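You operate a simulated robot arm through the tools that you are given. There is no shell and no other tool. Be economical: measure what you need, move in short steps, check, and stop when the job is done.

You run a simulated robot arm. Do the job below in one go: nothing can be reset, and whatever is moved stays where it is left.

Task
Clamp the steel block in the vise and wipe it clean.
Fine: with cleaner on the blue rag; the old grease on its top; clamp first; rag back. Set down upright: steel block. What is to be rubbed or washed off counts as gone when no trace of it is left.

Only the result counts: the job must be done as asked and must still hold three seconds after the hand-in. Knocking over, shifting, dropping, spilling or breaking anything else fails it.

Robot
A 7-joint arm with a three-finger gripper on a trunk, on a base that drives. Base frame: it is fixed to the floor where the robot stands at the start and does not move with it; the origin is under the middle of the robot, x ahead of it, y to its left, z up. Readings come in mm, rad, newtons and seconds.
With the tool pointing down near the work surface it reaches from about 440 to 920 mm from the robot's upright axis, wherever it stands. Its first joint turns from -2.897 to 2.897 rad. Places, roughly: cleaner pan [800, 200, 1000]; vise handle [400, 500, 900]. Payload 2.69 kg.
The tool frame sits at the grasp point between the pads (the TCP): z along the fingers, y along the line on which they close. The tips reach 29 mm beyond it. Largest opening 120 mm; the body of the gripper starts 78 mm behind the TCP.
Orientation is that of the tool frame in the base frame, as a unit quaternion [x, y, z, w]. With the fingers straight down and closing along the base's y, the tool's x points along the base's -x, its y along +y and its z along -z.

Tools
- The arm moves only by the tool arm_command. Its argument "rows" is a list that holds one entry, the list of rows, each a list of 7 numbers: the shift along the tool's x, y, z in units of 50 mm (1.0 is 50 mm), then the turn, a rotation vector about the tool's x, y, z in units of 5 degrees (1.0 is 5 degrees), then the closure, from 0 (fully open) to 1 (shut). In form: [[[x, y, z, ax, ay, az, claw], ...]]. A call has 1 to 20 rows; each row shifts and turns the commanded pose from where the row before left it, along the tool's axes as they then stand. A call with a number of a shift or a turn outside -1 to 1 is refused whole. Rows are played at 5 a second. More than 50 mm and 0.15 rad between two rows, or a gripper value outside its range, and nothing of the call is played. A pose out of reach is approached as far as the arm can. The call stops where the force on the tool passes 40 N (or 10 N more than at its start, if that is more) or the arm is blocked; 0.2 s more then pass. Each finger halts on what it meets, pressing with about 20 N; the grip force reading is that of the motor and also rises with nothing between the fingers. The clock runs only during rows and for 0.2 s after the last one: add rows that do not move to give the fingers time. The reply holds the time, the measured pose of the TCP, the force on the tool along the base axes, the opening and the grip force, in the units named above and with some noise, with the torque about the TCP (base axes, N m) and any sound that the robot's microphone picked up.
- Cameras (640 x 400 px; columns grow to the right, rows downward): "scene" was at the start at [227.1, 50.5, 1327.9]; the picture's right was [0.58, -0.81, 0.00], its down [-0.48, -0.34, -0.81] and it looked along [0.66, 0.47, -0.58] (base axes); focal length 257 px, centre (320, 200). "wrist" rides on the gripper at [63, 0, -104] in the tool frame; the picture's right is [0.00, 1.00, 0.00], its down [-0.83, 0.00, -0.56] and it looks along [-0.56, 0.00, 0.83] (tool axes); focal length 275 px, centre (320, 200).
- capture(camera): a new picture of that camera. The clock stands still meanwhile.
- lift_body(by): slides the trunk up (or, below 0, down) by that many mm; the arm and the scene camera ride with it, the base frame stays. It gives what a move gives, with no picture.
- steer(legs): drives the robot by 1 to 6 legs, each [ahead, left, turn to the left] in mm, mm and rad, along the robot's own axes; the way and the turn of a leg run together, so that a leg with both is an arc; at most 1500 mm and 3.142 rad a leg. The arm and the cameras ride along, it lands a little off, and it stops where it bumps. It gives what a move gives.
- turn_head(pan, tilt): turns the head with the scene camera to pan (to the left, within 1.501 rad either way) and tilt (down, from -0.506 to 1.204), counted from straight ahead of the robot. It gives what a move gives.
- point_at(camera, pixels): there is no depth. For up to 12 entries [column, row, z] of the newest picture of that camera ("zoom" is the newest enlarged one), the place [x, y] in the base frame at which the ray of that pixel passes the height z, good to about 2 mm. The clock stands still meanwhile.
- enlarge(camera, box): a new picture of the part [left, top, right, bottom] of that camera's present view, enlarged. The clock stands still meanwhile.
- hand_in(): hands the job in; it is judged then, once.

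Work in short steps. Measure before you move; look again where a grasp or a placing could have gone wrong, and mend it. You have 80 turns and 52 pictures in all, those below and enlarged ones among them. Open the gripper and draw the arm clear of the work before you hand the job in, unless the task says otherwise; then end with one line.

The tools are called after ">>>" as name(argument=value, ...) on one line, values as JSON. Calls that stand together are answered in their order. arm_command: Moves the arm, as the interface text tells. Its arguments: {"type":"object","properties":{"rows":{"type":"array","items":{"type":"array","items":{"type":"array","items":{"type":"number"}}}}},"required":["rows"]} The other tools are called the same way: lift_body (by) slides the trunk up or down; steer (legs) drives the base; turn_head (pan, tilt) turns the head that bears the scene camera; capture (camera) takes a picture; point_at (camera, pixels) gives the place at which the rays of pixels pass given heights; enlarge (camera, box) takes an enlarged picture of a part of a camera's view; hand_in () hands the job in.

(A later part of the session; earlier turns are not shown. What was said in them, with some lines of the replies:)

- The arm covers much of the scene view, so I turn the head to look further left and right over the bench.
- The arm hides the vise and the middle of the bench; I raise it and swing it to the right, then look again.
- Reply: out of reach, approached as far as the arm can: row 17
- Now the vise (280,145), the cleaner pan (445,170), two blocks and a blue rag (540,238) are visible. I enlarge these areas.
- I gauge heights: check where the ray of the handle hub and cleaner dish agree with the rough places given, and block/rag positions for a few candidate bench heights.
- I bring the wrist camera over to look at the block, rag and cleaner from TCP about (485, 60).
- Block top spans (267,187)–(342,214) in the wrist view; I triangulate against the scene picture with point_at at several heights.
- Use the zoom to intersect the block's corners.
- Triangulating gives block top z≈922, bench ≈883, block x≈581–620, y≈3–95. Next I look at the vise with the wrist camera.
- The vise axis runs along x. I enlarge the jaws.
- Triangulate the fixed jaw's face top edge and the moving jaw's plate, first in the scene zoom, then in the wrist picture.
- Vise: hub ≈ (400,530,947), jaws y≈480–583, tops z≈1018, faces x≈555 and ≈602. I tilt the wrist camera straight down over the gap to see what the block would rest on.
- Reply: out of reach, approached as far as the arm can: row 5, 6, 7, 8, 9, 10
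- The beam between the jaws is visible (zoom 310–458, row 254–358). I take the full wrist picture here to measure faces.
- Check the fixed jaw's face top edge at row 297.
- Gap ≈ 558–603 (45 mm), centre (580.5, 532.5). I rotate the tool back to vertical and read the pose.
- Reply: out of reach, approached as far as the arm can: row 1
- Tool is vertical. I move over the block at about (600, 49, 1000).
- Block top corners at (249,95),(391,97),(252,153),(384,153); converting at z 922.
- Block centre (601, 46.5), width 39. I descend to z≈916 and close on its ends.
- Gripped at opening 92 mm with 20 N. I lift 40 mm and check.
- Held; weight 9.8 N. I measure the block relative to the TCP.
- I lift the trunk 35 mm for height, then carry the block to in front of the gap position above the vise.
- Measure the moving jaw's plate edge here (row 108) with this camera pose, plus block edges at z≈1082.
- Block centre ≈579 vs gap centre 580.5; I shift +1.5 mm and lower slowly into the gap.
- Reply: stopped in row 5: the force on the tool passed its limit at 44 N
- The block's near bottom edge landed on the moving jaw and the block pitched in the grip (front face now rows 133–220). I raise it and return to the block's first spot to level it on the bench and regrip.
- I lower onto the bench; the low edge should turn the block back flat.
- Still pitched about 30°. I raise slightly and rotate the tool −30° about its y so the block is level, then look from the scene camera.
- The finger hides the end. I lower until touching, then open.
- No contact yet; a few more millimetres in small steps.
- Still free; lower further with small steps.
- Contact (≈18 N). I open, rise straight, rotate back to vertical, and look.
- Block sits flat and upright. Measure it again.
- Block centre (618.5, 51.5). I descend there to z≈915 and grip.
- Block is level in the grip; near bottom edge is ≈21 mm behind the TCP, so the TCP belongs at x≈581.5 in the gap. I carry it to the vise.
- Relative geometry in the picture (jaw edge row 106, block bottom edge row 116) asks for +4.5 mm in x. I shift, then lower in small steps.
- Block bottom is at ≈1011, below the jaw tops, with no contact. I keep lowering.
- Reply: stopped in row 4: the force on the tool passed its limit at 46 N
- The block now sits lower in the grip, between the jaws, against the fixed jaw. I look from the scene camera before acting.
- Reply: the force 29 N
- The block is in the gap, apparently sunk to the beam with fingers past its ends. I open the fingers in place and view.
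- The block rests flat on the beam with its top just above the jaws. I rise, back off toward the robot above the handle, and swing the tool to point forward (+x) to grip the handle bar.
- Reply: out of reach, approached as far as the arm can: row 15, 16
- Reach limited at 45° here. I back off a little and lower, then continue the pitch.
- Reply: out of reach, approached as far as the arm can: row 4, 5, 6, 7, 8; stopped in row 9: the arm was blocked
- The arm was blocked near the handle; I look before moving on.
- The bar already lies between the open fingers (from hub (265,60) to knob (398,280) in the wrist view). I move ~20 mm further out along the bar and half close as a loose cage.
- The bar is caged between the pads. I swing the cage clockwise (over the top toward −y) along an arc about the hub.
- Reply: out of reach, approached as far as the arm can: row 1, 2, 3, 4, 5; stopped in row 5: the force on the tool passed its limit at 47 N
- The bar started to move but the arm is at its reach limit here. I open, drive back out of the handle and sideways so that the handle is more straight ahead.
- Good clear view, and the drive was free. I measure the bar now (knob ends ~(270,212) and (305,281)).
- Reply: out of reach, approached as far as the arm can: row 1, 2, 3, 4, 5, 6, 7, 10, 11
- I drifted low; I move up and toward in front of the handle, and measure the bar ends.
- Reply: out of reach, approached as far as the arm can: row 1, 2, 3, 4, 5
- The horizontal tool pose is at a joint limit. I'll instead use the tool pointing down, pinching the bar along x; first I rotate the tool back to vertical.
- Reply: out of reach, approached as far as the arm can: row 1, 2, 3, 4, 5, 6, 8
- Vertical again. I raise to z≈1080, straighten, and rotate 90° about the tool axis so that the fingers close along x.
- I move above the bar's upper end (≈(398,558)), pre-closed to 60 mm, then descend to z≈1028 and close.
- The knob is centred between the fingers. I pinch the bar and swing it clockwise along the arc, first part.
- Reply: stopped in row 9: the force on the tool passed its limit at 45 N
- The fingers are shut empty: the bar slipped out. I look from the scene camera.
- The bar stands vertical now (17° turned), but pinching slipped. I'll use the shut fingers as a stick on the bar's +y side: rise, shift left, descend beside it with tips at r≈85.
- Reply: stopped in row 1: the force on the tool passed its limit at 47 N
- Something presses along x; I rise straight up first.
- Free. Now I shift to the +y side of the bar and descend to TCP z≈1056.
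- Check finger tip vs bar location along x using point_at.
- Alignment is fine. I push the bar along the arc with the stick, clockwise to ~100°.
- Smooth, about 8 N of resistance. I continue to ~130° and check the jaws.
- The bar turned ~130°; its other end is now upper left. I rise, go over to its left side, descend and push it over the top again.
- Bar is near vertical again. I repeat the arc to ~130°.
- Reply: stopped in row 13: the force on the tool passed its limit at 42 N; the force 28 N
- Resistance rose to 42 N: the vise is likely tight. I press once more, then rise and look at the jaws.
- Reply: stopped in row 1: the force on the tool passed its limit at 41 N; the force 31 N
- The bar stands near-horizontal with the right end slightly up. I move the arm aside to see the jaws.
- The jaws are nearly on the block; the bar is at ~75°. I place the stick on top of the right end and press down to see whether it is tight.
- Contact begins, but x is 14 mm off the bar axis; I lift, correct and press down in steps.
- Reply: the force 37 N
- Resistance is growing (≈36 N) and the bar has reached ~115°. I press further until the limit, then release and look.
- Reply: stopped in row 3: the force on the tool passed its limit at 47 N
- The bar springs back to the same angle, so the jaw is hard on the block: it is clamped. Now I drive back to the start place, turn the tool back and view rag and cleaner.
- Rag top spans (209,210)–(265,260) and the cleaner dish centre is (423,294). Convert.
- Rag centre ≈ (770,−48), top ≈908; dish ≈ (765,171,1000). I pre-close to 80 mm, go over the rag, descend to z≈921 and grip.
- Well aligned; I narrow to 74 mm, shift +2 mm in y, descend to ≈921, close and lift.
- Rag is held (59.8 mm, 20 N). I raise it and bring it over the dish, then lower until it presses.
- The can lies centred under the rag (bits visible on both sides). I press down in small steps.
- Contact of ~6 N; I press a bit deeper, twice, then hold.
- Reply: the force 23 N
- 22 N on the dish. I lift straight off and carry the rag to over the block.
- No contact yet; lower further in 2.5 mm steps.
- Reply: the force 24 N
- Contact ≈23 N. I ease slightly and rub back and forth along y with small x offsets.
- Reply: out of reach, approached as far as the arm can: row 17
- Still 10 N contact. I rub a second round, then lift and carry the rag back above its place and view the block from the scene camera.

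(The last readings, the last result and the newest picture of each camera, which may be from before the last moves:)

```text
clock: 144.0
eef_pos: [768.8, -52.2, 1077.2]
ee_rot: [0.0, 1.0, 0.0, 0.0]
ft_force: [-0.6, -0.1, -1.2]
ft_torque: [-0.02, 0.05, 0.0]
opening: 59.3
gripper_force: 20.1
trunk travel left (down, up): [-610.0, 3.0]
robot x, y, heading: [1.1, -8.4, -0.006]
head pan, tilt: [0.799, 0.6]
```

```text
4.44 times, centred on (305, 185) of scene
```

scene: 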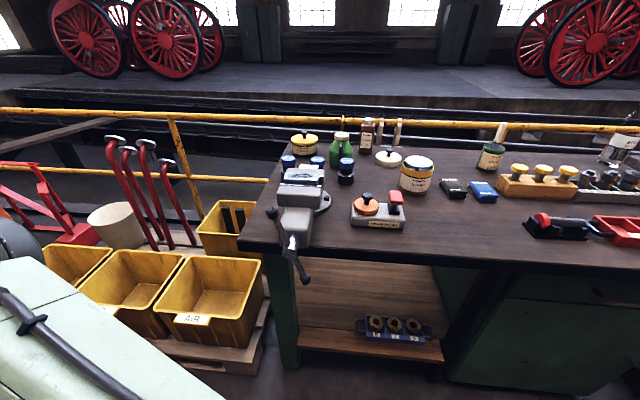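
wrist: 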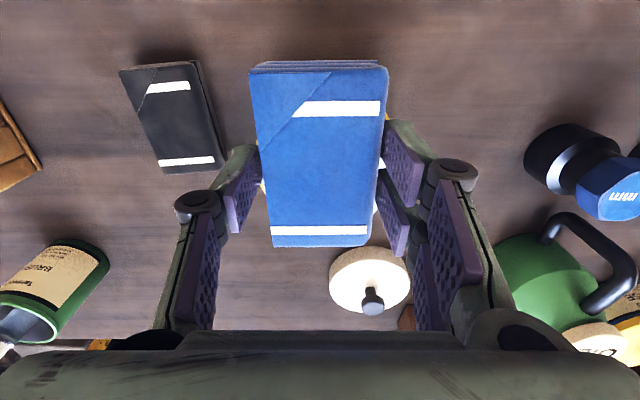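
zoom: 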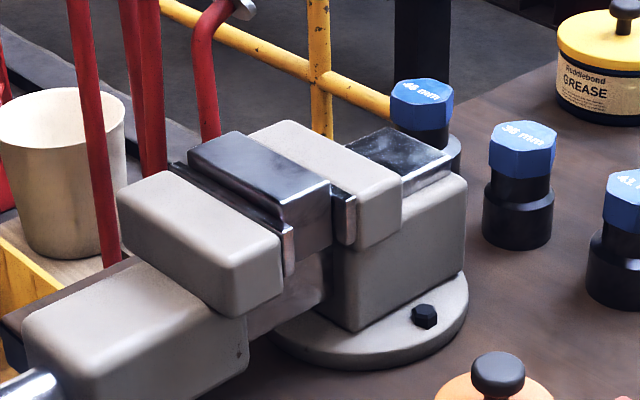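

The block's top is clean and the block sits tight between the jaws. I set the rag back at its place and release with limited opening.

>>> arm_command(rows=[[[0, 0.08, 0, 0, 0, 0, 0.8], [0, 0, 0.8, 0, 0, 0, 0.8], [0, 0, 0.8, 0, 0, 0, 0.8], [0, 0, 0.8, 0, 0, 0, 0.8], [0, 0, 0.4, 0, 0, 0, 0.8], [0, 0, 0.2, 0, 0, 0, 0.8], [0, 0, 0.1, 0, 0, 0, 0.8], [0, 0, 0, 0, 0, 0, 0.8], [0, 0, 0, 0, 0, 0, 0.45], [0, 0, 0, 0, 0, 0, 0.383], [0, 0, 0, 0, 0, 0, 0.383], [0, 0, 0, 0, 0, 0, 0.383]]])

>>> arm_command(rows=[[[0, 0, -0.8, 0, 0, 0, 0.383], [0, 0, -0.9, 0, 0, 0, 0.383], [0, 0, -0.9, 0, 0, 0, 0.383], [0.5, 0, -0.3, 0, 0, 0, 0.383], [0.9, 0, 0, 0, 0, 0, 0.2], [0.9, 0, 0, 0, 0, 0, 0], [0.9, 0, 0, 0, 0, 0, 0], [0.5, 0, 0, 0, 0, 0, 0], [0, 0, 0, 0, 0, 0, 0]]])

>>> capture(camera="wrist")

```text
clock: 146.6
eef_pos: [768.8, -49.3, 919.6]
ee_rot: [0.001, 1.0, 0.0, 0.0]
ft_force: [-0.5, 0.9, 0.0]
ft_torque: [0.02, 0.01, -0.01]
opening: 74.3
gripper_force: 0.1
trunk travel left (down, up): [-610.0, 3.0]
robot x, y, heading: [-0.7, -11.5, -0.001]
head pan, tilt: [0.799, 0.6]
```

```text
clock: 148.6
eef_pos: [584.5, -47.4, 1068.2]
ee_rot: [0.0, 1.0, 0.0, 0.0]
ft_force: [-0.4, -0.3, 0.0]
ft_torque: [0.01, 0.02, -0.01]
opening: 119.9
gripper_force: 0.0
trunk travel left (down, up): [-610.0, 3.0]
robot x, y, heading: [1.8, -11.1, -0.004]
head pan, tilt: [0.799, 0.6]
```

```text
1 pictures are left
```

wrist: 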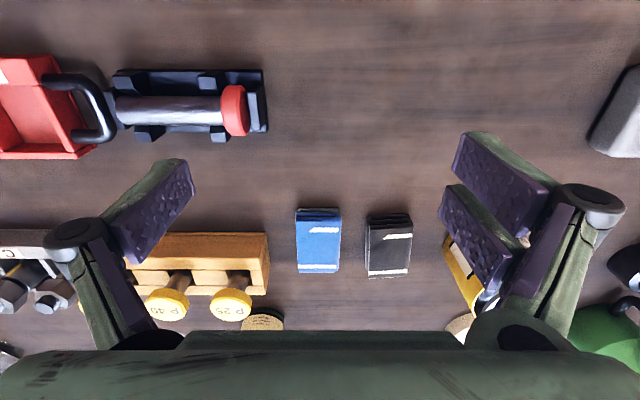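

The blue rag lies back in its place at (320,240), its neighbours untouched; the gripper is open and clear. I hand in.

>>> hand_in()

```text
The job is handed in.
```

I clamped the steel block upright in the vise, wiped its top clean with cleaner on the blue rag, and put the rag back in its place. The gripper is open and clear; the result of the hand-in was not shown to me.
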